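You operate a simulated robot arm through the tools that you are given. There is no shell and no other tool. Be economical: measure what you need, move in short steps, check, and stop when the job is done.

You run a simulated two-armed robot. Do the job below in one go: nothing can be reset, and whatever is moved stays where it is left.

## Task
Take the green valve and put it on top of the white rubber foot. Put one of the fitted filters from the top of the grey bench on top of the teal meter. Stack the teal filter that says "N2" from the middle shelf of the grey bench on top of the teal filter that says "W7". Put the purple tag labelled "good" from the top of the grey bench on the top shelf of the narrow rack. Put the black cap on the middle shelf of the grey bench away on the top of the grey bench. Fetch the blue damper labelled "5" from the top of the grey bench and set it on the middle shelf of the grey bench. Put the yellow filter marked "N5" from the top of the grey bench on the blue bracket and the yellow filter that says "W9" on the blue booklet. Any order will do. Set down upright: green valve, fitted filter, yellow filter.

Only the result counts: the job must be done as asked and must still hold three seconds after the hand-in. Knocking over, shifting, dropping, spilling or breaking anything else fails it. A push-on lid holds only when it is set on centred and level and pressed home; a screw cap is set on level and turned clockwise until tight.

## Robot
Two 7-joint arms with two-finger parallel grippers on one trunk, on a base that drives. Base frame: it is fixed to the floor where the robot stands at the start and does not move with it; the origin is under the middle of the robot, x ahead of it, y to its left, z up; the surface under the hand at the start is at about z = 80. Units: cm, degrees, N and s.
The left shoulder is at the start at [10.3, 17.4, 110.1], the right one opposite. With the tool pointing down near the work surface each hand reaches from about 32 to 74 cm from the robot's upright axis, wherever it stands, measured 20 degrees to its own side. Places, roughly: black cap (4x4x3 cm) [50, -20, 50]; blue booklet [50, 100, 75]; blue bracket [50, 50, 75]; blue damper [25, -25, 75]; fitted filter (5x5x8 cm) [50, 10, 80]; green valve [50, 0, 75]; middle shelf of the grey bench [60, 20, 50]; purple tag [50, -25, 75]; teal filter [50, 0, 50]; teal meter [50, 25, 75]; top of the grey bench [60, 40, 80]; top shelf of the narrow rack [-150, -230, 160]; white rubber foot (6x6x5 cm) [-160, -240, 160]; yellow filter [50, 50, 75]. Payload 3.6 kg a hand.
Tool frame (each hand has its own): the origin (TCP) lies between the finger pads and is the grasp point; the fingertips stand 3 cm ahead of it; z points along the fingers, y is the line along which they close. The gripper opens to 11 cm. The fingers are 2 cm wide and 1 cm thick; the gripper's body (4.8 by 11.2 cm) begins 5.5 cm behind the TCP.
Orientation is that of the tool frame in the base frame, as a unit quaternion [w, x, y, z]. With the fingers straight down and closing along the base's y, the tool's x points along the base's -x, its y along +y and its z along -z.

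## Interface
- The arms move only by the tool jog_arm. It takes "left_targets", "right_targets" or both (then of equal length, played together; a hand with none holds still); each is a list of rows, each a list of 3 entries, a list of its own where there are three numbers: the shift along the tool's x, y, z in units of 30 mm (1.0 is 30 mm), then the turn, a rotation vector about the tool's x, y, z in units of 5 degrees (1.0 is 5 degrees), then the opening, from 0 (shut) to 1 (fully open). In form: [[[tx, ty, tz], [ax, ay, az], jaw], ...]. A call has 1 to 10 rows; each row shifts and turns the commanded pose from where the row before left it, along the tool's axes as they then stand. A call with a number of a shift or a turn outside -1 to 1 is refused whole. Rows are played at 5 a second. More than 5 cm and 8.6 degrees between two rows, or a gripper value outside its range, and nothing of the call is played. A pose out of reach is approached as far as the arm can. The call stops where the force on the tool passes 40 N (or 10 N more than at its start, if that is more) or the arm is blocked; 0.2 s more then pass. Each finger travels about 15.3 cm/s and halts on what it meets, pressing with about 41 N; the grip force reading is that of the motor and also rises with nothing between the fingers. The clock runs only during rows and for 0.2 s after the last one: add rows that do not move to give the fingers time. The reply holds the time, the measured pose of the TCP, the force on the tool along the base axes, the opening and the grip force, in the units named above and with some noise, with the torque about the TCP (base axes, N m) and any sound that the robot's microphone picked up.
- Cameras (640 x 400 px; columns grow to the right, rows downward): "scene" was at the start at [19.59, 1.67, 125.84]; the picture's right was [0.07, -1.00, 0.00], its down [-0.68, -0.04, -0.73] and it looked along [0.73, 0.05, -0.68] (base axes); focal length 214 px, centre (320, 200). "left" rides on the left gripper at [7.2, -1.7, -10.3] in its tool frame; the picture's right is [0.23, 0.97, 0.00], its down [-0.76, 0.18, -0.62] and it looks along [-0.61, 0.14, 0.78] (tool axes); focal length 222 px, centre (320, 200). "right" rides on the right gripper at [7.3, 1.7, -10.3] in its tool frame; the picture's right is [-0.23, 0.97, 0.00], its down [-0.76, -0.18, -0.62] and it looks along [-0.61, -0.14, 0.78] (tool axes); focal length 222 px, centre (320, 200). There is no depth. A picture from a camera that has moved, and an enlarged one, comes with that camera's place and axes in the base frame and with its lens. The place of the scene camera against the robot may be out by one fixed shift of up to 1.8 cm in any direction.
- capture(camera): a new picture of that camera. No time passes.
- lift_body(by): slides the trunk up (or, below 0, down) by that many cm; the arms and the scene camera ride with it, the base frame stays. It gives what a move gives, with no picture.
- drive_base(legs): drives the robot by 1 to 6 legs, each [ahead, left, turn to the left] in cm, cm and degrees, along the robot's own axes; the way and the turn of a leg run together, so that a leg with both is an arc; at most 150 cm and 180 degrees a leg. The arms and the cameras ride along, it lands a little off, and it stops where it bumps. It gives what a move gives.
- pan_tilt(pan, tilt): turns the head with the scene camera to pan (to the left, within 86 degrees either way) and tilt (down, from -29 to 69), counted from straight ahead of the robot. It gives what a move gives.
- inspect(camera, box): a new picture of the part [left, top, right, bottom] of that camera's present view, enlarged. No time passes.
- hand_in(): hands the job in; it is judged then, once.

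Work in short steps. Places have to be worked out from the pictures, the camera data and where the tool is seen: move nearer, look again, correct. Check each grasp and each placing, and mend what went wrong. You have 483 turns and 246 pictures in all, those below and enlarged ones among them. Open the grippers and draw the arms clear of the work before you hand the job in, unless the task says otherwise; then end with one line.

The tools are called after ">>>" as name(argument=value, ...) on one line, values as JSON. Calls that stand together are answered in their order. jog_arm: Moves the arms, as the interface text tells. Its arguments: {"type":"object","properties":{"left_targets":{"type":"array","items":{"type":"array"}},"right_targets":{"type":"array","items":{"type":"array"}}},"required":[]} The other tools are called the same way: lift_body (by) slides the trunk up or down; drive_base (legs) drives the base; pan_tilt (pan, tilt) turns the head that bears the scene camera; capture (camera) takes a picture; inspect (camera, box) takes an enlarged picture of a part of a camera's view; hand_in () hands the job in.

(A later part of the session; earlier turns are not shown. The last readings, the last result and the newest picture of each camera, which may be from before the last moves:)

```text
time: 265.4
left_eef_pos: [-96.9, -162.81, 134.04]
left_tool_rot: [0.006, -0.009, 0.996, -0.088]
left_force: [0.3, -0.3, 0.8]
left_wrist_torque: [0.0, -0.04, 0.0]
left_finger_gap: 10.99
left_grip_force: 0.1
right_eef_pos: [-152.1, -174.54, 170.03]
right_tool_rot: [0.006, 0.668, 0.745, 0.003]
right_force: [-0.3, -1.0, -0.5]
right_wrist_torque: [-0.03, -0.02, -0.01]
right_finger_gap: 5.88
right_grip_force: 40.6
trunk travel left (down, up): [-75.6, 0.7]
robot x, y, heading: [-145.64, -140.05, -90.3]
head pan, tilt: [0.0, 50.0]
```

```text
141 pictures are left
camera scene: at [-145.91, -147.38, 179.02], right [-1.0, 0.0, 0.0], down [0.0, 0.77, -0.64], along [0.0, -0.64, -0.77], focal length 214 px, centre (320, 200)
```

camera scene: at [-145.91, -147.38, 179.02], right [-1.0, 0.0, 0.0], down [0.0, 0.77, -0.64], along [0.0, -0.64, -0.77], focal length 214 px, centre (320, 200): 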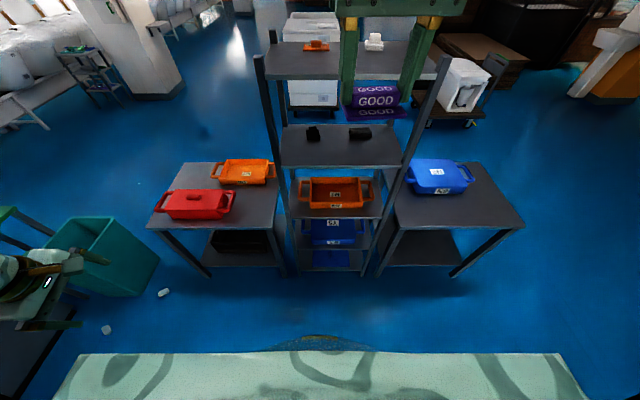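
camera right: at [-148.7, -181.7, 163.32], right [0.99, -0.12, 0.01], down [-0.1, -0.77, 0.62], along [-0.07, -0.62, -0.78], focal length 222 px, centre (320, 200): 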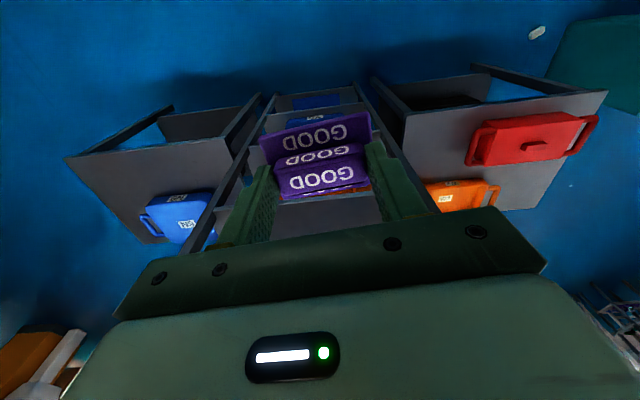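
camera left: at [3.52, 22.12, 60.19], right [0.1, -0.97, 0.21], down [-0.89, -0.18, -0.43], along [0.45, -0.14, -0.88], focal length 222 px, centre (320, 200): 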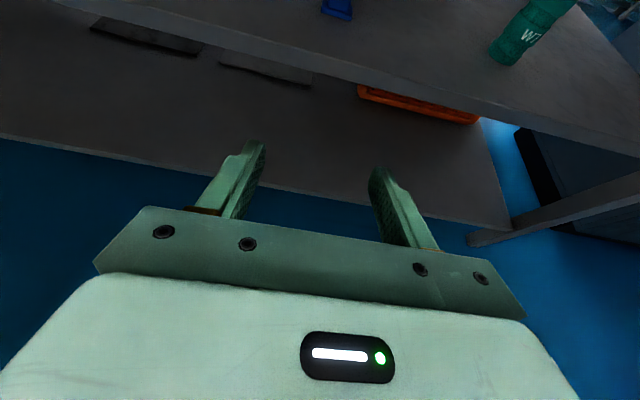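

Adjust sideways (base 3 cm right, hand 5 cm left) and drive 30 cm toward the rack.

>>> jog_arm(right_targets=[[[0, 0.85, 0], [0, 0, 0], 0], [[0, 0.85, 0], [0, 0, 0], 0], [[0, 0, 0], [0, 0, 0], 0]])

>>> drive_base(legs=[[30, -3, 0]])

>>> capture(camera="right")

>>> capture(camera="scene")

```text
time: 266.2
left_eef_pos: [-96.83, -162.76, 133.97]
left_tool_rot: [0.008, -0.009, 0.996, -0.086]
left_force: [0.3, 0.5, 0.3]
left_wrist_torque: [0.0, 0.0, -0.01]
left_finger_gap: 10.99
left_grip_force: 0.0
right_eef_pos: [-146.94, -173.85, 169.94]
right_tool_rot: [0.005, 0.668, 0.744, 0.004]
right_force: [0.4, -0.1, -1.8]
right_wrist_torque: [0.01, -0.02, 0.0]
right_finger_gap: 5.85
right_grip_force: 41.0
trunk travel left (down, up): [-75.6, 0.7]
robot x, y, heading: [-145.36, -139.71, -90.3]
head pan, tilt: [0.0, 50.0]
```

```text
time: 268.3
left_eef_pos: [-99.85, -192.47, 134.12]
left_tool_rot: [0.007, -0.009, 0.996, -0.088]
left_force: [-0.4, 0.5, -0.5]
left_wrist_torque: [0.01, 0.04, -0.02]
left_finger_gap: 10.96
left_grip_force: 0.0
right_eef_pos: [-150.04, -203.48, 170.16]
right_tool_rot: [0.005, 0.668, 0.744, 0.002]
right_force: [0.1, 0.3, -0.2]
right_wrist_torque: [0.0, 0.01, 0.01]
right_finger_gap: 5.85
right_grip_force: 40.9
trunk travel left (down, up): [-75.6, 0.7]
robot x, y, heading: [-148.33, -169.93, -90.1]
head pan, tilt: [0.0, 50.0]
```

```text
140 pictures are left
camera right: at [-149.27, -195.99, 180.44], right [0.99, -0.12, 0.01], down [-0.1, -0.77, 0.63], along [-0.07, -0.62, -0.78], focal length 222 px, centre (320, 200)
```

right: 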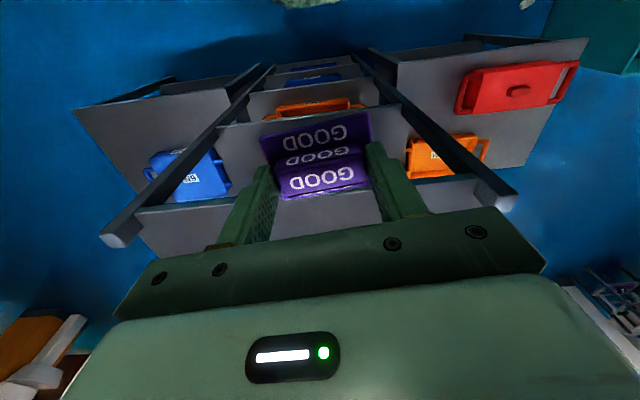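

```text
139 pictures are left
camera scene: at [-148.9, -176.92, 179.02], right [-1.0, 0.0, 0.0], down [0.0, 0.77, -0.64], along [0.0, -0.64, -0.77], focal length 214 px, centre (320, 200)
```

scene: 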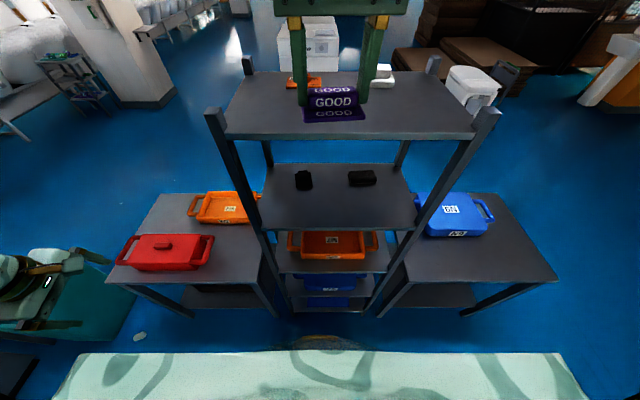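

Alignment looks good. Drive 9 cm more, then extend the hand over the shelf.

>>> drive_base(legs=[[9, 0, 0]])

>>> jog_arm(right_targets=[[[-0.8, 0, 0], [0, 0, 0], 0], [[-0.8, 0, 0], [0, 0, 0], 0], [[-0.8, 0, 0], [0, 0, 0], 0], [[0, 0, 0], [0, 0, 0], 0]])

>>> capture(camera="scene")

>>> capture(camera="right")

```text
time: 269.4
left_eef_pos: [-100.01, -200.98, 134.04]
left_tool_rot: [0.007, -0.01, 0.996, -0.089]
left_force: [-1.0, 0.0, -0.5]
left_wrist_torque: [-0.02, -0.02, 0.0]
left_finger_gap: 10.99
left_grip_force: 0.1
right_eef_pos: [-150.1, -212.02, 170.31]
right_tool_rot: [0.006, 0.666, 0.746, 0.0]
right_force: [-0.1, 0.1, 0.4]
right_wrist_torque: [-0.05, 0.0, 0.04]
right_finger_gap: 5.87
right_grip_force: 41.1
trunk travel left (down, up): [-75.6, 0.7]
robot x, y, heading: [-148.48, -178.38, -89.9]
head pan, tilt: [0.0, 50.0]
```

```text
time: 270.4
left_eef_pos: [-99.95, -201.54, 133.97]
left_tool_rot: [0.007, -0.01, 0.996, -0.087]
left_force: [0.0, 0.9, 0.4]
left_wrist_torque: [-0.02, -0.04, -0.01]
left_finger_gap: 10.94
left_grip_force: 0.0
right_eef_pos: [-149.29, -219.73, 170.17]
right_tool_rot: [0.005, 0.668, 0.744, 0.002]
right_force: [0.5, 0.6, -0.3]
right_wrist_torque: [-0.01, 0.01, -0.03]
right_finger_gap: 5.86
right_grip_force: 41.1
trunk travel left (down, up): [-75.6, 0.7]
robot x, y, heading: [-148.41, -178.52, -90.0]
head pan, tilt: [0.0, 50.0]
```

```text
138 pictures are left
camera scene: at [-148.96, -186.08, 179.01], right [-1.0, 0.0, 0.0], down [0.0, 0.77, -0.64], along [0.0, -0.64, -0.77], focal length 214 px, centre (320, 200)
```

scene: 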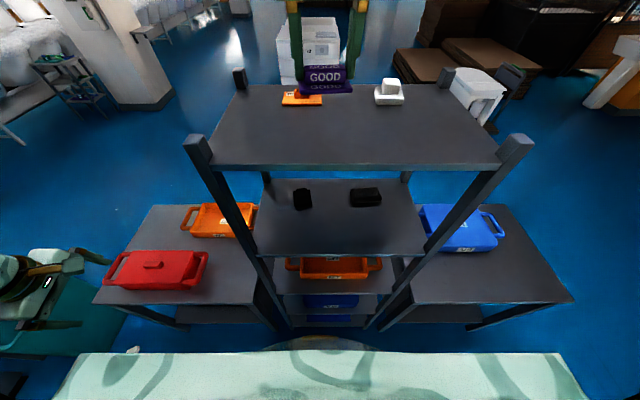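

```text
137 pictures are left
camera right: at [-148.5, -212.28, 180.46], right [0.99, -0.12, 0.01], down [-0.1, -0.77, 0.62], along [-0.07, -0.62, -0.78], focal length 222 px, centre (320, 200)
```

right: 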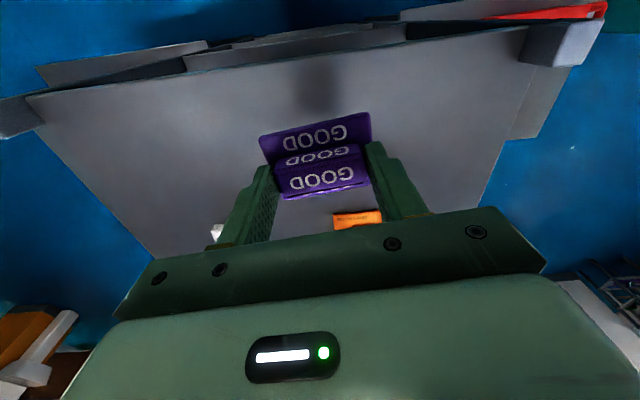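

Shelf front edge confirmed at y≈-214.8. Move 2 cm deeper and lower to ~1 cm above.

>>> jog_arm(right_targets=[[[-0.7, 0, 0], [0, 0, 0], 0], [[0, 0, 0.9], [0, 0, 0], 0], [[0, 0, 0.9], [0, 0, 0], 0], [[0, 0, 0.9], [0, 0, 0], 0], [[0, 0, 0], [0, 0, 0], 0]])

>>> capture(camera="right")

```text
time: 271.6
left_eef_pos: [-99.84, -201.46, 133.98]
left_tool_rot: [0.007, -0.01, 0.996, -0.087]
left_force: [-0.8, -0.4, 0.2]
left_wrist_torque: [0.01, -0.03, 0.0]
left_finger_gap: 10.98
left_grip_force: 0.1
right_eef_pos: [-149.0, -221.95, 162.05]
right_tool_rot: [0.005, 0.666, 0.746, 0.001]
right_force: [-0.1, 0.0, 0.1]
right_wrist_torque: [0.04, -0.02, 0.01]
right_finger_gap: 5.85
right_grip_force: 41.1
trunk travel left (down, up): [-75.6, 0.7]
robot x, y, heading: [-148.91, -178.4, -90.1]
head pan, tilt: [0.0, 50.0]
```

```text
136 pictures are left
camera right: at [-148.13, -214.46, 172.37], right [0.99, -0.12, 0.01], down [-0.1, -0.77, 0.63], along [-0.07, -0.62, -0.78], focal length 222 px, centre (320, 200)
```

right: 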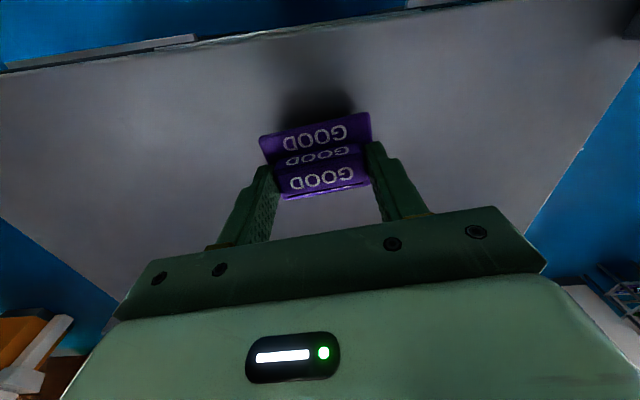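

Lower slowly to contact.

>>> jog_arm(right_targets=[[[0, 0, 0.15], [0, 0, 0], 0], [[0, 0, 0.15], [0, 0, 0], 0], [[0, 0, 0.1], [0, 0, 0], 0], [[0, 0, 0.08], [0, 0, 0], 0], [[0, 0, 0.08], [0, 0, 0], 0], [[0, 0, 0], [0, 0, 0], 0]])

```text
time: 273.0
left_eef_pos: [-99.91, -201.54, 134.03]
left_tool_rot: [0.007, -0.01, 0.996, -0.086]
left_force: [0.2, 0.1, -0.6]
left_wrist_torque: [0.01, 0.0, -0.02]
left_finger_gap: 11.01
left_grip_force: 0.1
right_eef_pos: [-149.03, -221.89, 160.48]
right_tool_rot: [0.005, 0.667, 0.745, 0.002]
right_force: [-0.1, 0.8, 0.2]
right_wrist_torque: [0.01, 0.0, 0.04]
right_finger_gap: 5.87
right_grip_force: 40.7
trunk travel left (down, up): [-75.6, 0.7]
robot x, y, heading: [-148.9, -177.79, -90.3]
head pan, tilt: [0.0, 50.0]
```

>>> jog_arm(right_targets=[[[0, 0, 0.08], [0, 0, 0], 0], [[0, 0, 0.08], [0, 0, 0], 0], [[0, 0, 0.08], [0, 0, 0], 0], [[0, 0, 0.08], [0, 0, 0], 0], [[0, 0, 0.08], [0, 0, 0], 0], [[0, 0, 0], [0, 0, 0], 0]])

```text
time: 274.1
left_eef_pos: [-99.93, -201.35, 134.05]
left_tool_rot: [0.007, -0.01, 0.996, -0.087]
left_force: [-0.3, 0.1, 0.2]
left_wrist_torque: [-0.01, 0.02, 0.02]
left_finger_gap: 11.02
left_grip_force: 0.1
right_eef_pos: [-149.02, -221.94, 159.76]
right_tool_rot: [0.01, 0.667, 0.745, 0.001]
right_force: [-1.0, 2.6, 11.3]
right_wrist_torque: [0.13, 0.37, -0.05]
right_finger_gap: 5.87
right_grip_force: 40.5
trunk travel left (down, up): [-75.6, 0.7]
robot x, y, heading: [-148.7, -178.38, -90.2]
head pan, tilt: [0.0, 50.0]
stopped in row 5 (right hand): the force on the tool passed its limit at 45 N (the readings are from after the stop); the commanded pose is now the measured one
```

Contact (shelf z≈155.8). Open and rise.

>>> jog_arm(right_targets=[[[0, 0, -0.03], [0, 0, 0], 0], [[0, 0, 0], [0, 0, 0], 0.65], [[0, 0, 0], [0, 0, 0], 0.75], [[0, 0, 0], [0, 0, 0], 0.75]])

>>> jog_arm(right_targets=[[[0, 0, -0.5], [0, 0, 0], 0.75], [[0, 0, -1], [0, 0, 0], 0.75], [[0, 0, -1], [0, 0, 0], 0.75], [[0.5, 0, -0.8], [0, 0, 0], 0.75], [[0, 0, 0], [0, 0, 0], 0.75]])

>>> capture(camera="right")

>>> capture(camera="scene")

```text
time: 275.1
left_eef_pos: [-99.8, -201.36, 134.02]
left_tool_rot: [0.007, -0.01, 0.996, -0.087]
left_force: [-0.4, 0.0, 0.2]
left_wrist_torque: [0.01, -0.03, 0.0]
left_finger_gap: 11.02
left_grip_force: 0.1
right_eef_pos: [-148.93, -221.85, 159.77]
right_tool_rot: [0.009, 0.667, 0.745, 0.0]
right_force: [0.2, 1.1, 6.8]
right_wrist_torque: [-0.01, 0.21, -0.02]
right_finger_gap: 8.19
right_grip_force: 0.2
trunk travel left (down, up): [-75.6, 0.7]
robot x, y, heading: [-148.45, -178.59, -90.2]
head pan, tilt: [0.0, 50.0]
```

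```text
time: 276.4
left_eef_pos: [-99.97, -201.48, 133.95]
left_tool_rot: [0.007, -0.01, 0.996, -0.086]
left_force: [-0.6, -0.1, 0.5]
left_wrist_torque: [-0.01, -0.02, -0.01]
left_finger_gap: 10.99
left_grip_force: 0.2
right_eef_pos: [-149.22, -220.32, 169.58]
right_tool_rot: [0.008, 0.668, 0.744, 0.002]
right_force: [0.0, -0.4, 0.2]
right_wrist_torque: [-0.01, -0.01, -0.04]
right_finger_gap: 8.26
right_grip_force: 0.0
trunk travel left (down, up): [-75.6, 0.7]
robot x, y, heading: [-148.59, -178.75, -90.3]
head pan, tilt: [0.0, 50.0]
```

```text
135 pictures are left
camera right: at [-148.45, -212.86, 179.84], right [0.99, -0.12, 0.01], down [-0.1, -0.77, 0.63], along [-0.06, -0.63, -0.78], focal length 222 px, centre (320, 200)
```

right: 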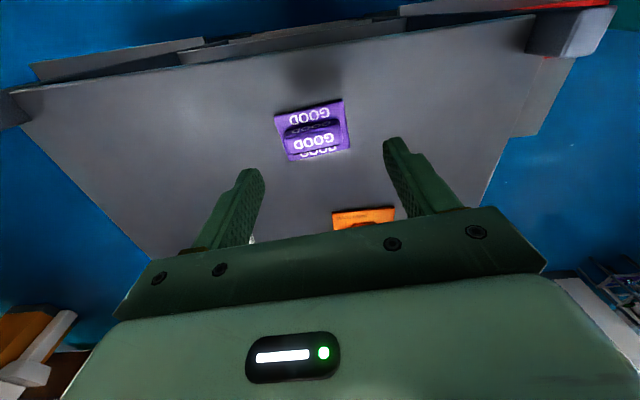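

```text
134 pictures are left
camera scene: at [-148.95, -186.11, 179.01], right [-1.0, 0.0, 0.0], down [0.0, 0.77, -0.64], along [0.0, -0.64, -0.77], focal length 214 px, centre (320, 200)
```

scene: 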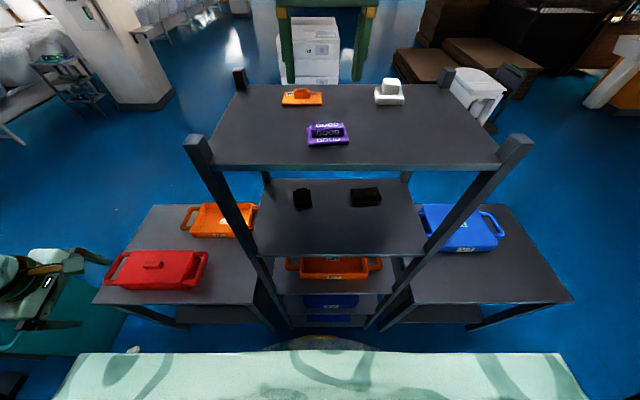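

Tag is on the top shelf. Now look at the white foot closely for the later valve placement.

>>> inspect(camera="scene", box=[350, 65, 430, 115])

```text
8.00 times, centred on (390, 90) of scene
camera zoom: at [-148.95, -186.11, 179.01], right [-1.0, 0.0, 0.0], down [0.0, 0.77, -0.64], along [0.0, -0.64, -0.77], focal length 1716 px, centre (-240, 1080)
```

zoom: 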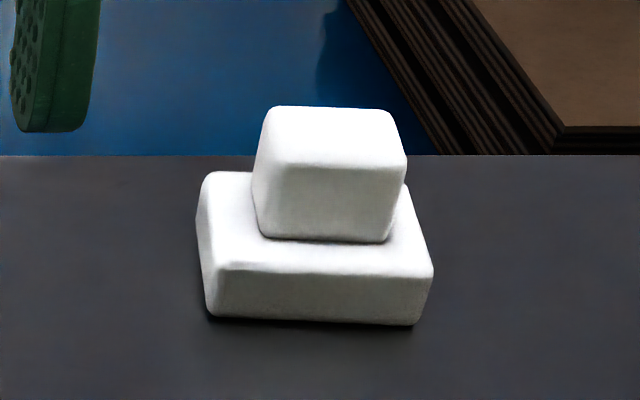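

Move the right hand 13 cm toward the foot's side to measure the foot precisely with the hand camera.

>>> jog_arm(right_targets=[[[0.5, -0.9, 0], [0, 0, 0], 1], [[0.5, -0.9, 0], [0, 0, 0], 1], [[0, -0.9, 0], [0, 0, 0], 1], [[0, -0.9, 0], [0, 0, 0], 1], [[0, -0.9, 0], [0, 0, 0], 1], [[0, 0, 0], [0, 0, 0], 1]])

>>> capture(camera="right")

```text
time: 277.8
left_eef_pos: [-99.8, -201.49, 133.95]
left_tool_rot: [0.007, -0.009, 0.996, -0.086]
left_force: [-0.9, -0.3, 0.3]
left_wrist_torque: [0.02, 0.01, 0.01]
left_finger_gap: 11.01
left_grip_force: 0.1
right_eef_pos: [-162.93, -219.03, 169.46]
right_tool_rot: [0.008, 0.667, 0.745, 0.0]
right_force: [0.8, -0.1, 0.1]
right_wrist_torque: [0.01, 0.01, 0.01]
right_finger_gap: 11.01
right_grip_force: 0.1
trunk travel left (down, up): [-75.6, 0.7]
robot x, y, heading: [-148.44, -178.42, -89.8]
head pan, tilt: [0.0, 50.0]
```

```text
132 pictures are left
camera right: at [-162.13, -211.45, 179.62], right [0.99, -0.12, 0.01], down [-0.1, -0.77, 0.63], along [-0.06, -0.63, -0.78], focal length 222 px, centre (320, 200)
```

right: 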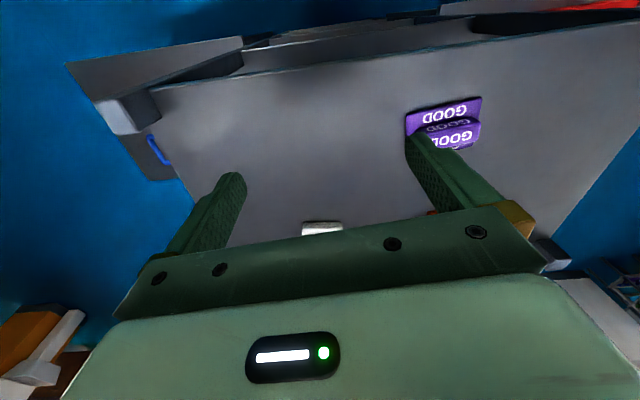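

The foot is too deep for a downward hand, so I'll use a 45° pitched hand for the valve. Back off 30 cm and pitch the right hand 45° forward, then view the foot.

>>> drive_base(legs=[[-30, 0, 0]])

>>> jog_arm(right_targets=[[[0, 0, 0], [0, -1, 0.36], 1], [[0, 0, 0], [0, -1, 0.36], 1], [[0, 0, 0], [0, -1, 0.36], 1], [[0, 0, 0], [0, -1, 0.36], 1], [[0, 0, 0], [0, -1, 0], 1], [[0, 0, 0], [0, -1, 0], 1], [[0, 0, 0], [0, -1, 0], 1], [[0, 0, 0], [0, -1, 0], 1], [[0, 0, 0], [0, -1, 0], 1], [[0, 0, 0], [0, 0, 0], 1]])

>>> capture(camera="right")

```text
time: 279.8
left_eef_pos: [-99.87, -171.65, 133.91]
left_tool_rot: [0.007, -0.01, 0.996, -0.086]
left_force: [0.0, -0.5, 1.3]
left_wrist_torque: [0.0, -0.02, -0.03]
left_finger_gap: 11.0
left_grip_force: 0.1
right_eef_pos: [-162.84, -189.14, 169.26]
right_tool_rot: [0.009, 0.667, 0.745, 0.001]
right_force: [-0.4, -0.1, 1.3]
right_wrist_torque: [0.04, 0.0, 0.02]
right_finger_gap: 11.0
right_grip_force: 0.0
trunk travel left (down, up): [-75.6, 0.7]
robot x, y, heading: [-148.6, -148.72, -90.3]
head pan, tilt: [0.0, 50.0]
```

```text
time: 282.0
left_eef_pos: [-99.76, -171.39, 134.06]
left_tool_rot: [0.007, -0.011, 0.996, -0.087]
left_force: [-0.3, -0.1, 0.3]
left_wrist_torque: [0.01, 0.03, -0.01]
left_finger_gap: 10.99
left_grip_force: 0.1
right_eef_pos: [-162.93, -188.87, 169.38]
right_tool_rot: [0.283, 0.661, 0.643, -0.263]
right_force: [-0.9, -0.4, 0.0]
right_wrist_torque: [0.03, -0.01, 0.0]
right_finger_gap: 11.01
right_grip_force: 0.0
trunk travel left (down, up): [-75.6, 0.7]
robot x, y, heading: [-148.43, -148.57, -90.2]
head pan, tilt: [0.0, 50.0]
```

```text
131 pictures are left
camera right: at [-161.11, -176.46, 171.47], right [0.97, -0.17, 0.2], down [-0.21, -0.09, 0.97], along [-0.15, -0.98, -0.12], focal length 222 px, centre (320, 200)
```

right: 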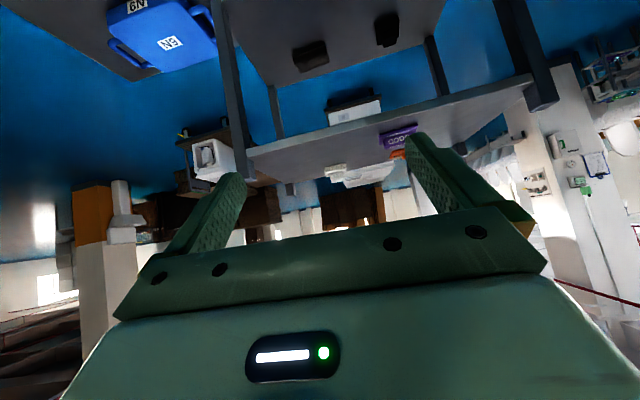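

Pitched pose works, and I can see the foot. Enlarge.

>>> inspect(camera="right", box=[280, 100, 440, 200])

```text
4.00 times, centred on (360, 150) of right
camera zoom: at [-161.11, -176.46, 171.47], right [0.97, -0.17, 0.2], down [-0.21, -0.09, 0.97], along [-0.15, -0.98, -0.12], focal length 888 px, centre (160, 400)
```

zoom: 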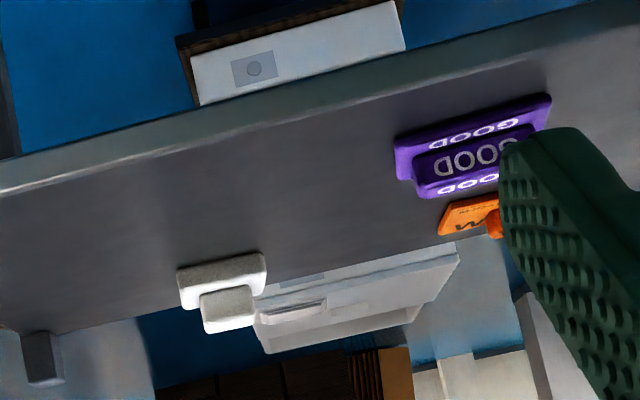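

Foot estimated near (-164,-239). Now return to the bench: back away, turn to face the bench, and lower the trunk.

>>> drive_base(legs=[[-60, 0, 0], [0, 0, 90], [80, 0, 0], [0, 110, 0]])

>>> lift_body(by=-40)

>>> pan_tilt(pan=0, tilt=35)

>>> capture(camera="scene")

```text
time: 298.4
left_eef_pos: [-46.26, 70.87, 134.02]
left_tool_rot: [-0.067, 0.713, -0.695, 0.056]
left_force: [-0.6, 0.5, 0.0]
left_wrist_torque: [0.03, 0.02, 0.01]
left_finger_gap: 11.01
left_grip_force: 0.0
right_eef_pos: [-28.31, 7.89, 169.35]
right_tool_rot: [0.387, 0.01, 0.922, 0.015]
right_force: [0.6, 0.1, -0.9]
right_wrist_torque: [0.01, 0.01, 0.0]
right_finger_gap: 11.0
right_grip_force: 0.1
trunk travel left (down, up): [-75.6, 0.7]
robot x, y, heading: [-68.53, 22.31, 0.4]
head pan, tilt: [0.0, 50.0]
```

```text
time: 302.2
left_eef_pos: [-46.26, 70.82, 94.03]
left_tool_rot: [-0.067, 0.713, -0.696, 0.057]
left_force: [-0.5, 0.5, 0.1]
left_wrist_torque: [0.02, -0.03, 0.01]
left_finger_gap: 10.98
left_grip_force: 0.0
right_eef_pos: [-28.34, 7.98, 129.31]
right_tool_rot: [0.387, 0.011, 0.922, 0.015]
right_force: [0.0, 0.0, 0.0]
right_wrist_torque: [-0.03, 0.01, -0.02]
right_finger_gap: 11.01
right_grip_force: 0.1
trunk travel left (down, up): [-35.6, 40.7]
robot x, y, heading: [-69.1, 22.39, 0.3]
head pan, tilt: [0.0, 50.0]
```

```text
time: 302.9
left_eef_pos: [-46.24, 70.87, 93.97]
left_tool_rot: [-0.067, 0.714, -0.695, 0.056]
left_force: [0.9, -0.1, -0.3]
left_wrist_torque: [0.01, 0.02, -0.01]
left_finger_gap: 11.0
left_grip_force: 0.0
right_eef_pos: [-28.34, 7.99, 129.45]
right_tool_rot: [0.386, 0.01, 0.922, 0.015]
right_force: [0.2, -0.5, -0.3]
right_wrist_torque: [0.03, -0.02, 0.01]
right_finger_gap: 10.99
right_grip_force: 0.1
trunk travel left (down, up): [-35.6, 40.7]
robot x, y, heading: [-68.64, 22.4, 0.1]
head pan, tilt: [0.0, 35.0]
```

```text
129 pictures are left
camera scene: at [-54.69, 23.37, 141.03], right [0.0, -1.0, 0.0], down [-0.57, 0.0, -0.82], along [0.82, 0.0, -0.57], focal length 214 px, centre (320, 200)
```

scene: 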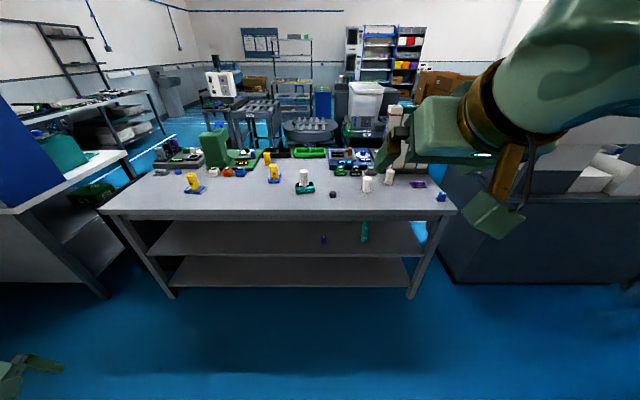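

Drive forward 52 and left 4 to bring the right hand toward the valve, lower it, and look.

>>> drive_base(legs=[[52, 4, 0]])

>>> jog_arm(right_targets=[[[0.7, 0, 0.7], [0, 0, 0], 1], [[0.7, 0, 0.7], [0, 0, 0], 1], [[0.7, 0, 0.7], [0, 0, 0], 1], [[0.7, 0, 0.7], [0, 0, 0], 1], [[0.7, 0, 0.7], [0, 0, 0], 1], [[0.7, 0, 0.7], [0, 0, 0], 1], [[0.7, 0, 0.7], [0, 0, 0], 1], [[0.7, 0, 0.7], [0, 0, 0], 1], [[0, 0, 0], [0, 0, 0], 1]])

>>> capture(camera="right")

>>> capture(camera="scene")

```text
time: 306.0
left_eef_pos: [6.18, 74.87, 94.01]
left_tool_rot: [-0.066, 0.712, -0.697, 0.057]
left_force: [0.2, -0.2, 0.6]
left_wrist_torque: [-0.02, 0.0, 0.03]
left_finger_gap: 10.98
left_grip_force: 0.0
right_eef_pos: [23.79, 11.87, 129.34]
right_tool_rot: [0.387, 0.012, 0.922, 0.015]
right_force: [-0.1, 0.2, 0.5]
right_wrist_torque: [0.05, 0.0, 0.0]
right_finger_gap: 10.98
right_grip_force: 0.2
trunk travel left (down, up): [-35.6, 40.7]
robot x, y, heading: [-17.02, 26.36, -0.1]
head pan, tilt: [0.0, 35.0]
```

```text
time: 308.0
left_eef_pos: [6.21, 74.65, 94.01]
left_tool_rot: [-0.066, 0.712, -0.697, 0.056]
left_force: [-1.4, -0.1, 0.2]
left_wrist_torque: [0.04, -0.05, -0.02]
left_finger_gap: 10.99
left_grip_force: 0.0
right_eef_pos: [24.32, 12.7, 105.56]
right_tool_rot: [0.386, 0.013, 0.922, 0.014]
right_force: [0.7, -0.3, -1.4]
right_wrist_torque: [0.0, -0.02, -0.03]
right_finger_gap: 11.0
right_grip_force: 0.0
right hand out of reach, approached as far as the arm can: row 5
trunk travel left (down, up): [-35.6, 40.7]
robot x, y, heading: [-16.5, 26.2, -0.3]
head pan, tilt: [0.0, 35.0]
```

```text
128 pictures are left
camera right: at [11.91, 14.49, 107.69], right [0.17, 0.97, 0.2], down [0.09, -0.21, 0.97], along [0.98, -0.15, -0.12], focal length 222 px, centre (320, 200)
```

right: 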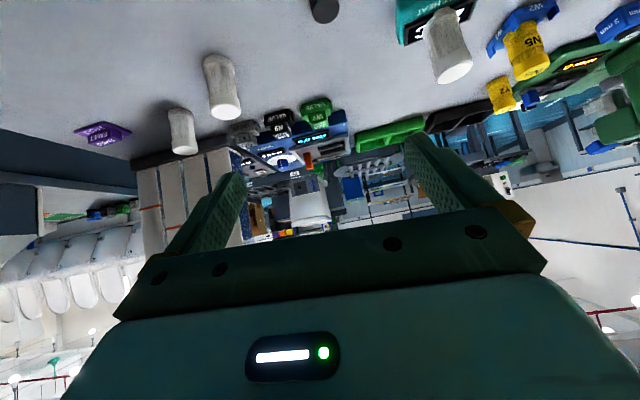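

```text
127 pictures are left
camera scene: at [-2.56, 27.2, 141.03], right [0.0, -1.0, 0.0], down [-0.57, 0.0, -0.82], along [0.82, 0.0, -0.57], focal length 214 px, centre (320, 200)
```

scene: 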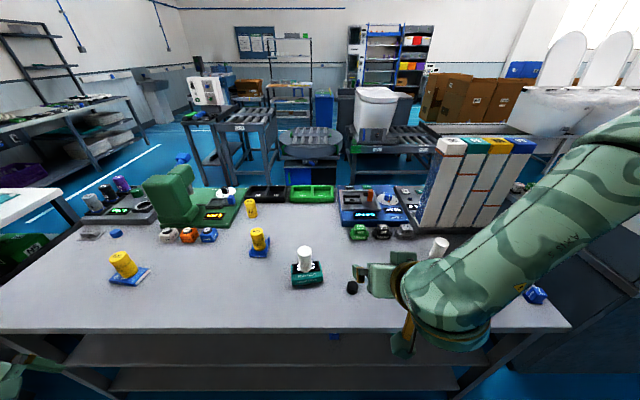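

Valve ≈(57,11.6). Drive 10 cm forward and move the hand in along its axis to (49,12,94).

>>> drive_base(legs=[[10, 0, 0]])

>>> jog_arm(right_targets=[[[-0.1, 0, 0.91], [0, 0, 0], 1], [[-0.1, 0, 0.91], [0, 0, 0], 1], [[-0.1, 0, 0.91], [0, 0, 0], 1], [[-0.1, 0, 0.91], [0, 0, 0], 1], [[-0.1, 0, 0.91], [0, 0, 0], 1], [[-0.1, 0, 0.91], [0, 0, 0], 1], [[-0.1, 0, 0.91], [0, 0, 0], 1], [[0, 0, 0], [0, 0, 0], 1]])

>>> capture(camera="right")

```text
time: 309.1
left_eef_pos: [16.41, 74.85, 93.95]
left_tool_rot: [-0.067, 0.711, -0.697, 0.057]
left_force: [-1.2, -0.7, -0.1]
left_wrist_torque: [0.06, 0.03, 0.0]
left_finger_gap: 10.98
left_grip_force: 0.0
right_eef_pos: [34.58, 12.63, 105.65]
right_tool_rot: [0.386, 0.012, 0.922, 0.015]
right_force: [0.3, -0.1, 0.2]
right_wrist_torque: [0.01, -0.02, 0.0]
right_finger_gap: 10.98
right_grip_force: 0.1
trunk travel left (down, up): [-35.6, 40.7]
robot x, y, heading: [-6.72, 26.02, -0.3]
head pan, tilt: [0.0, 35.0]
```

```text
time: 310.9
left_eef_pos: [16.35, 74.78, 94.11]
left_tool_rot: [-0.066, 0.711, -0.697, 0.056]
left_force: [-0.2, 0.3, -0.1]
left_wrist_torque: [-0.01, -0.01, -0.01]
left_finger_gap: 10.99
left_grip_force: 0.0
right_eef_pos: [49.73, 13.4, 94.24]
right_tool_rot: [0.387, 0.012, 0.922, 0.014]
right_force: [-0.1, -0.3, 0.2]
right_wrist_torque: [-0.02, -0.03, 0.02]
right_finger_gap: 10.99
right_grip_force: 0.1
right hand out of reach, approached as far as the arm can: row 3
trunk travel left (down, up): [-35.6, 40.7]
robot x, y, heading: [-6.62, 26.06, 0.2]
head pan, tilt: [0.0, 35.0]
```

```text
126 pictures are left
camera right: at [37.34, 15.25, 96.29], right [0.17, 0.97, 0.2], down [0.09, -0.21, 0.97], along [0.98, -0.15, -0.12], focal length 222 px, centre (320, 200)
```

right: 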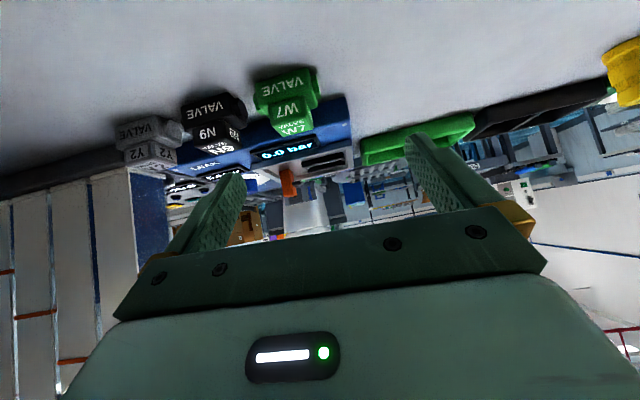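

>>> inspect(camera="right", box=[160, 50, 360, 175])

```text
3.20 times, centred on (260, 112) of right
camera zoom: at [37.34, 15.25, 96.29], right [0.17, 0.97, 0.2], down [0.09, -0.21, 0.97], along [0.98, -0.15, -0.12], focal length 711 px, centre (512, 480)
```

zoom: 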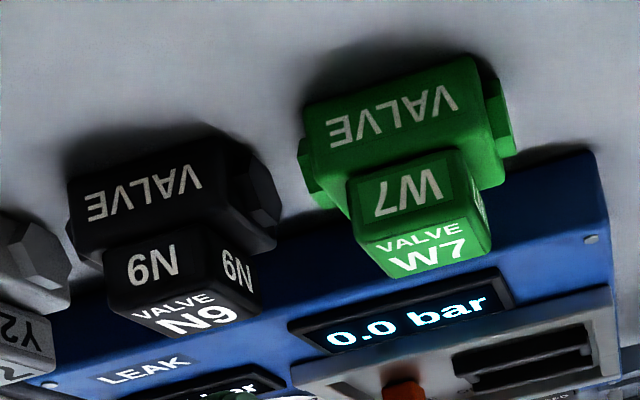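

Valve base front at x≈58.3, y 7.6–13.6 (centre 10.6), narrower top block z≈82.5–85. Grip that top block: move to a pre-grasp with the jaw at 0.6.

>>> jog_arm(right_targets=[[[-0.08, -0.47, 0.79], [0, 0, 0], 0.6], [[-0.08, -0.47, 0.79], [0, 0, 0], 0.6], [[0, 0, 0], [0, 0, 0], 0.6]])

>>> capture(camera="right")

```text
time: 311.7
left_eef_pos: [16.32, 74.95, 94.07]
left_tool_rot: [-0.066, 0.711, -0.697, 0.056]
left_force: [-0.2, -0.1, 0.1]
left_wrist_torque: [-0.02, -0.01, -0.01]
left_finger_gap: 11.01
left_grip_force: 0.0
right_eef_pos: [53.45, 10.65, 91.07]
right_tool_rot: [0.385, 0.013, 0.923, 0.013]
right_force: [-0.8, -0.4, 0.8]
right_wrist_torque: [-0.01, -0.01, 0.01]
right_finger_gap: 6.62
right_grip_force: 0.1
trunk travel left (down, up): [-35.6, 40.7]
robot x, y, heading: [-6.69, 26.23, -0.2]
head pan, tilt: [0.0, 35.0]
```

```text
124 pictures are left
camera right: at [41.02, 12.46, 93.16], right [0.17, 0.97, 0.2], down [0.09, -0.21, 0.97], along [0.98, -0.15, -0.12], focal length 222 px, centre (320, 200)
```

right: 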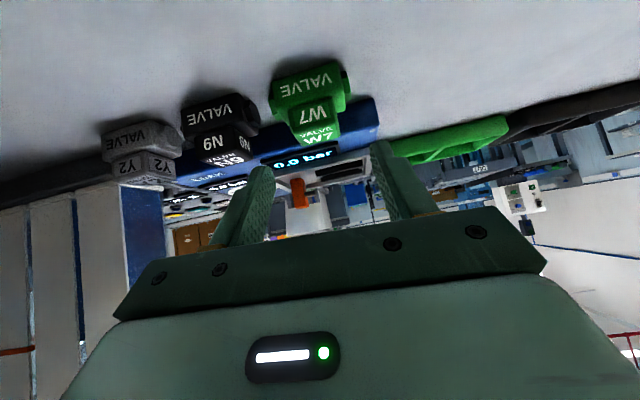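

y is aligned. Advance two-thirds and look.

>>> jog_arm(right_targets=[[[-0.06, 0, 0.92], [0, 0, 0], 0.6], [[-0.06, 0, 0.92], [0, 0, 0], 0.6], [[0, 0, 0], [0, 0, 0], 0.6]])

>>> inspect(camera="right", box=[200, 60, 440, 220])

```text
time: 312.5
left_eef_pos: [16.31, 74.81, 94.05]
left_tool_rot: [-0.067, 0.711, -0.697, 0.057]
left_force: [1.3, 0.0, 0.3]
left_wrist_torque: [0.01, 0.0, 0.0]
left_finger_gap: 11.0
left_grip_force: 0.1
right_eef_pos: [57.73, 10.6, 87.46]
right_tool_rot: [0.386, 0.012, 0.922, 0.014]
right_force: [0.5, -0.3, -1.0]
right_wrist_torque: [-0.01, -0.01, 0.04]
right_finger_gap: 6.63
right_grip_force: 0.0
trunk travel left (down, up): [-35.6, 40.7]
robot x, y, heading: [-6.71, 26.43, -0.3]
head pan, tilt: [0.0, 35.0]
```

```text
2.50 times, centred on (320, 140) of right
camera zoom: at [45.21, 12.49, 89.52], right [0.17, 0.97, 0.2], down [0.09, -0.21, 0.97], along [0.98, -0.15, -0.12], focal length 555 px, centre (320, 350)
```

zoom: 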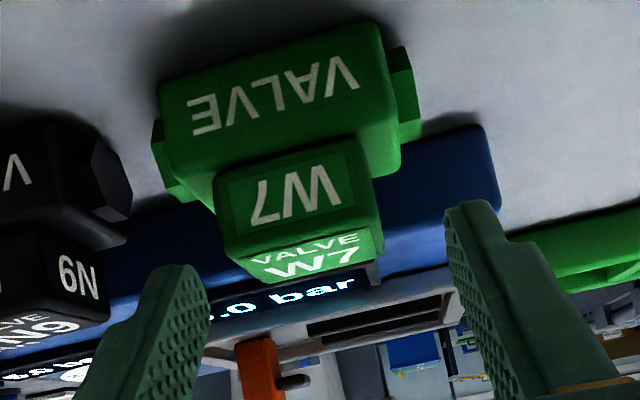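

Block sits ~0.4 cm to the right of the finger centre. Correct and advance to the grasp, then look.

>>> jog_arm(right_targets=[[[-0.1, -0.13, 0.42], [0, 0, 0], 0.6], [[-0.11, 0, 0.43], [0, 0, 0], 0.6], [[0, 0, 0], [0, 0, 0], 0.6]])

>>> inspect(camera="right", box=[200, 60, 440, 220])

```text
time: 313.3
left_eef_pos: [16.29, 74.8, 93.97]
left_tool_rot: [-0.066, 0.711, -0.697, 0.056]
left_force: [-0.4, -0.5, -1.0]
left_wrist_torque: [0.01, 0.01, 0.02]
left_finger_gap: 11.01
left_grip_force: 0.0
right_eef_pos: [59.89, 10.26, 86.06]
right_tool_rot: [0.386, 0.013, 0.922, 0.014]
right_force: [0.3, -0.6, -1.0]
right_wrist_torque: [-0.03, 0.01, -0.02]
right_finger_gap: 6.58
right_grip_force: 0.0
trunk travel left (down, up): [-35.6, 40.7]
robot x, y, heading: [-6.56, 26.09, -0.2]
head pan, tilt: [0.0, 35.0]
```

```text
2.50 times, centred on (320, 140) of right
camera zoom: at [47.43, 12.11, 88.17], right [0.17, 0.97, 0.2], down [0.09, -0.21, 0.97], along [0.98, -0.15, -0.12], focal length 555 px, centre (320, 350)
```

zoom: 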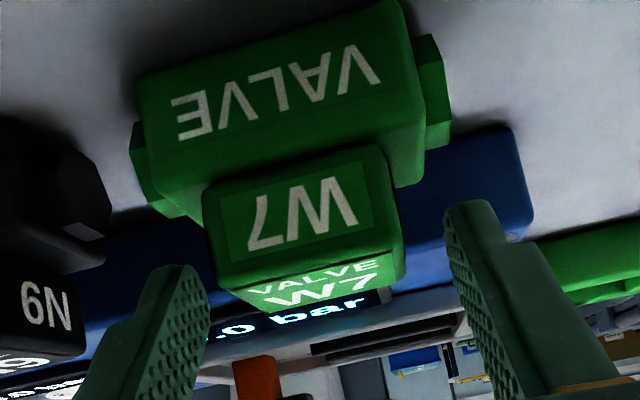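

Tips straddle the top block. Nudge 0.25 cm and close.

>>> jog_arm(right_targets=[[[0, -0.08, 0], [0, 0, 0], 0.55], [[0, 0, 0], [0, 0, 0], 0.45], [[0, 0, 0], [0, 0, 0], 0.3], [[0, 0, 0], [0, 0, 0], 0], [[0, 0, 0], [0, 0, 0], 0], [[0, 0, 0], [0, 0, 0], 0]])

>>> inspect(camera="right", box=[200, 60, 440, 220])

```text
time: 314.7
left_eef_pos: [16.29, 74.85, 93.98]
left_tool_rot: [-0.066, 0.712, -0.697, 0.056]
left_force: [0.6, 0.0, 0.5]
left_wrist_torque: [-0.02, 0.0, -0.03]
left_finger_gap: 11.03
left_grip_force: 0.0
right_eef_pos: [59.87, 9.86, 86.13]
right_tool_rot: [0.387, 0.013, 0.922, 0.014]
right_force: [0.8, -0.8, 2.3]
right_wrist_torque: [-0.16, 0.04, -0.01]
right_finger_gap: 3.95
right_grip_force: 41.1
trunk travel left (down, up): [-35.6, 40.7]
robot x, y, heading: [-6.58, 26.08, -0.2]
head pan, tilt: [0.0, 35.0]
```

```text
2.50 times, centred on (320, 140) of right
camera zoom: at [47.45, 11.86, 88.18], right [0.17, 0.97, 0.2], down [0.09, -0.21, 0.97], along [0.98, -0.15, -0.12], focal length 555 px, centre (320, 350)
```

zoom: 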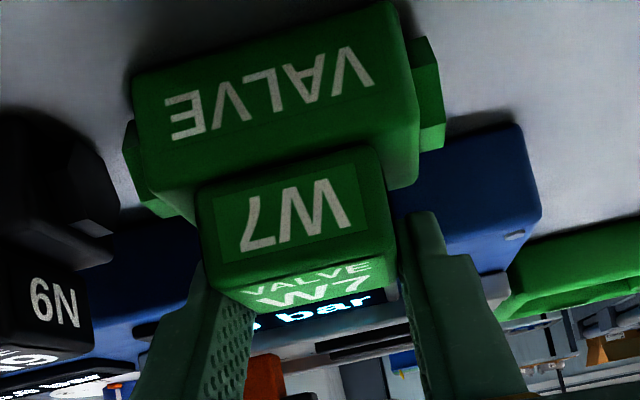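

Gripped at 3.95 cm. Lift with the trunk 3 cm and check.

>>> lift_body(by=3)

>>> inspect(camera="right", box=[200, 60, 440, 220])

```text
time: 315.5
left_eef_pos: [16.38, 74.9, 96.89]
left_tool_rot: [-0.066, 0.712, -0.697, 0.056]
left_force: [-0.4, -0.2, 0.5]
left_wrist_torque: [0.03, 0.01, 0.02]
left_finger_gap: 11.02
left_grip_force: 0.1
right_eef_pos: [59.85, 10.0, 88.93]
right_tool_rot: [0.386, 0.013, 0.922, 0.013]
right_force: [-0.1, -0.1, -1.5]
right_wrist_torque: [-0.01, 0.0, -0.03]
right_finger_gap: 3.97
right_grip_force: 40.8
trunk travel left (down, up): [-38.6, 37.7]
robot x, y, heading: [-6.59, 26.28, 0.2]
head pan, tilt: [0.0, 35.0]
```

```text
2.50 times, centred on (320, 140) of right
camera zoom: at [47.5, 11.82, 91.11], right [0.17, 0.97, 0.2], down [0.09, -0.21, 0.97], along [0.98, -0.15, -0.12], focal length 555 px, centre (320, 350)
```

zoom: 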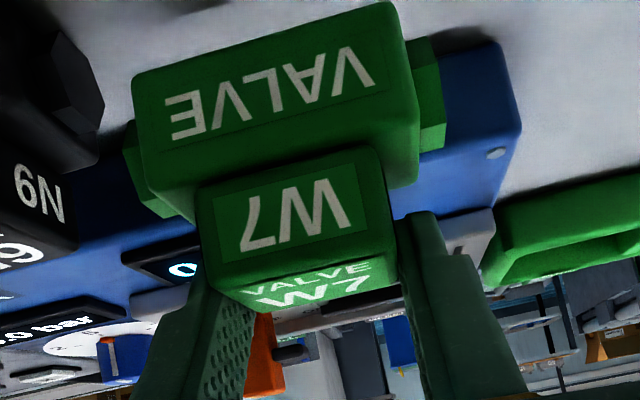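

Valve held rigidly. Drive back, turn to the rack, and approach to y≈-104; then raise the trunk.

>>> drive_base(legs=[[-50, 0, 0], [0, 0, -90], [0, -91, 0], [125, 0, 0]])

>>> lift_body(by=37)

>>> pan_tilt(pan=0, tilt=40)

>>> capture(camera="scene")

>>> capture(camera="right")

```text
time: 332.6
left_eef_pos: [-97.98, -122.58, 96.99]
left_tool_rot: [0.008, -0.014, 0.996, -0.086]
left_force: [0.3, 0.0, -1.1]
left_wrist_torque: [0.0, 0.0, 0.02]
left_finger_gap: 11.0
left_grip_force: 0.1
right_eef_pos: [-162.5, -166.57, 89.03]
right_tool_rot: [0.284, 0.659, 0.645, -0.262]
right_force: [0.1, -1.3, -1.8]
right_wrist_torque: [0.01, 0.01, 0.03]
right_finger_gap: 3.92
right_grip_force: 40.9
trunk travel left (down, up): [-38.6, 37.7]
robot x, y, heading: [-146.87, -100.18, -89.7]
head pan, tilt: [0.0, 35.0]
```

```text
time: 336.1
left_eef_pos: [-98.06, -122.56, 133.9]
left_tool_rot: [0.008, -0.014, 0.996, -0.086]
left_force: [-0.6, 0.0, -0.6]
left_wrist_torque: [-0.03, 0.0, 0.01]
left_finger_gap: 10.98
left_grip_force: 0.1
right_eef_pos: [-162.59, -166.64, 126.05]
right_tool_rot: [0.284, 0.659, 0.645, -0.263]
right_force: [0.5, 0.2, -1.0]
right_wrist_torque: [0.0, 0.0, 0.04]
right_finger_gap: 3.96
right_grip_force: 41.3
trunk travel left (down, up): [-75.6, 0.7]
robot x, y, heading: [-147.02, -100.21, -89.8]
head pan, tilt: [0.0, 35.0]
```

```text
time: 336.8
left_eef_pos: [-97.93, -122.58, 134.05]
left_tool_rot: [0.008, -0.014, 0.996, -0.086]
left_force: [0.4, 1.2, 0.7]
left_wrist_torque: [-0.02, 0.01, 0.0]
left_finger_gap: 11.0
left_grip_force: 0.0
right_eef_pos: [-162.49, -166.62, 126.02]
right_tool_rot: [0.284, 0.659, 0.645, -0.263]
right_force: [0.7, -0.5, -2.2]
right_wrist_torque: [0.01, 0.04, 0.01]
right_finger_gap: 3.95
right_grip_force: 40.8
trunk travel left (down, up): [-75.6, 0.7]
robot x, y, heading: [-146.51, -100.21, -89.7]
head pan, tilt: [0.0, 40.0]
```

```text
119 pictures are left
camera scene: at [-147.1, -108.4, 180.43], right [-1.0, -0.01, 0.0], down [0.0, 0.64, -0.77], along [0.0, -0.77, -0.64], focal length 214 px, centre (320, 200)
```

scene: 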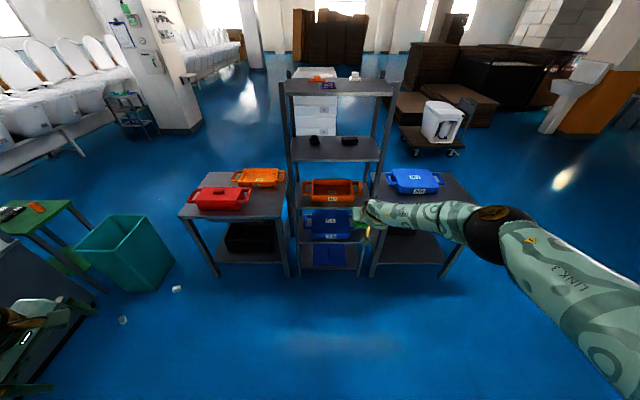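

```text
118 pictures are left
camera right: at [-160.79, -154.11, 128.18], right [0.97, -0.16, 0.2], down [-0.21, -0.09, 0.97], along [-0.14, -0.98, -0.12], focal length 222 px, centre (320, 200)
```

right: 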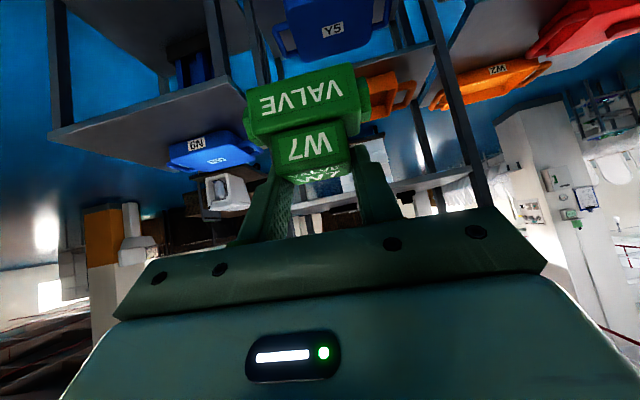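

Raise the hand 45 cm with the arm (keeping its 45° pitch).

>>> jog_arm(right_targets=[[[-0.7, 0, -0.7], [0, 0, 0], 0], [[-0.7, 0, -0.7], [0, 0, 0], 0], [[-0.7, 0, -0.7], [0, 0, 0], 0], [[-0.7, 0, -0.7], [0, 0, 0], 0], [[-0.7, 0, -0.7], [0, 0, 0], 0], [[-0.7, 0, -0.7], [0, 0, 0], 0], [[-0.7, 0, -0.7], [0, 0, 0], 0], [[-0.7, 0, -0.7], [0, 0, 0], 0], [[-0.7, 0, -0.7], [0, 0, 0], 0], [[0, 0, 0], [0, 0, 0], 0]])

>>> jog_arm(right_targets=[[[-0.7, 0, -0.7], [0, 0, 0], 0], [[-0.7, 0, -0.7], [0, 0, 0], 0], [[-0.7, 0, -0.7], [0, 0, 0], 0], [[-0.7, 0, -0.7], [0, 0, 0], 0], [[-0.7, 0, -0.7], [0, 0, 0], 0], [[-0.7, 0, -0.7], [0, 0, 0], 0], [[0, 0, 0], [0, 0, 0], 0]])

>>> capture(camera="right")

```text
time: 339.0
left_eef_pos: [-98.02, -122.51, 133.98]
left_tool_rot: [0.008, -0.014, 0.996, -0.087]
left_force: [0.3, -0.3, -0.8]
left_wrist_torque: [-0.01, 0.01, -0.01]
left_finger_gap: 11.0
left_grip_force: 0.0
right_eef_pos: [-163.34, -166.41, 152.79]
right_tool_rot: [0.284, 0.658, 0.646, -0.262]
right_force: [0.2, 0.1, -0.8]
right_wrist_torque: [0.0, -0.01, 0.03]
right_finger_gap: 3.94
right_grip_force: 41.1
trunk travel left (down, up): [-75.6, 0.7]
robot x, y, heading: [-146.9, -99.89, -89.9]
head pan, tilt: [0.0, 40.0]
```

```text
time: 340.6
left_eef_pos: [-97.98, -122.65, 134.11]
left_tool_rot: [0.008, -0.013, 0.996, -0.086]
left_force: [0.8, 0.4, -0.2]
left_wrist_torque: [-0.02, 0.02, -0.02]
left_finger_gap: 11.0
left_grip_force: 0.2
right_eef_pos: [-164.09, -166.38, 170.67]
right_tool_rot: [0.285, 0.658, 0.646, -0.262]
right_force: [0.5, 0.1, -1.3]
right_wrist_torque: [-0.03, 0.02, 0.03]
right_finger_gap: 3.97
right_grip_force: 40.8
trunk travel left (down, up): [-75.6, 0.7]
robot x, y, heading: [-146.95, -99.43, -89.7]
head pan, tilt: [0.0, 40.0]
```

```text
117 pictures are left
camera right: at [-162.4, -153.86, 172.74], right [0.97, -0.16, 0.2], down [-0.21, -0.09, 0.97], along [-0.14, -0.98, -0.12], focal length 222 px, centre (320, 200)
```

right: 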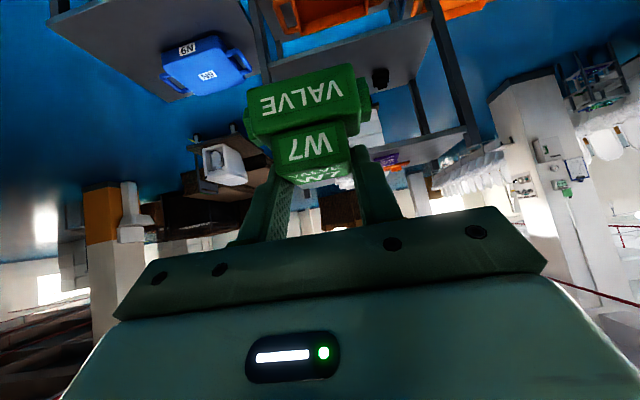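

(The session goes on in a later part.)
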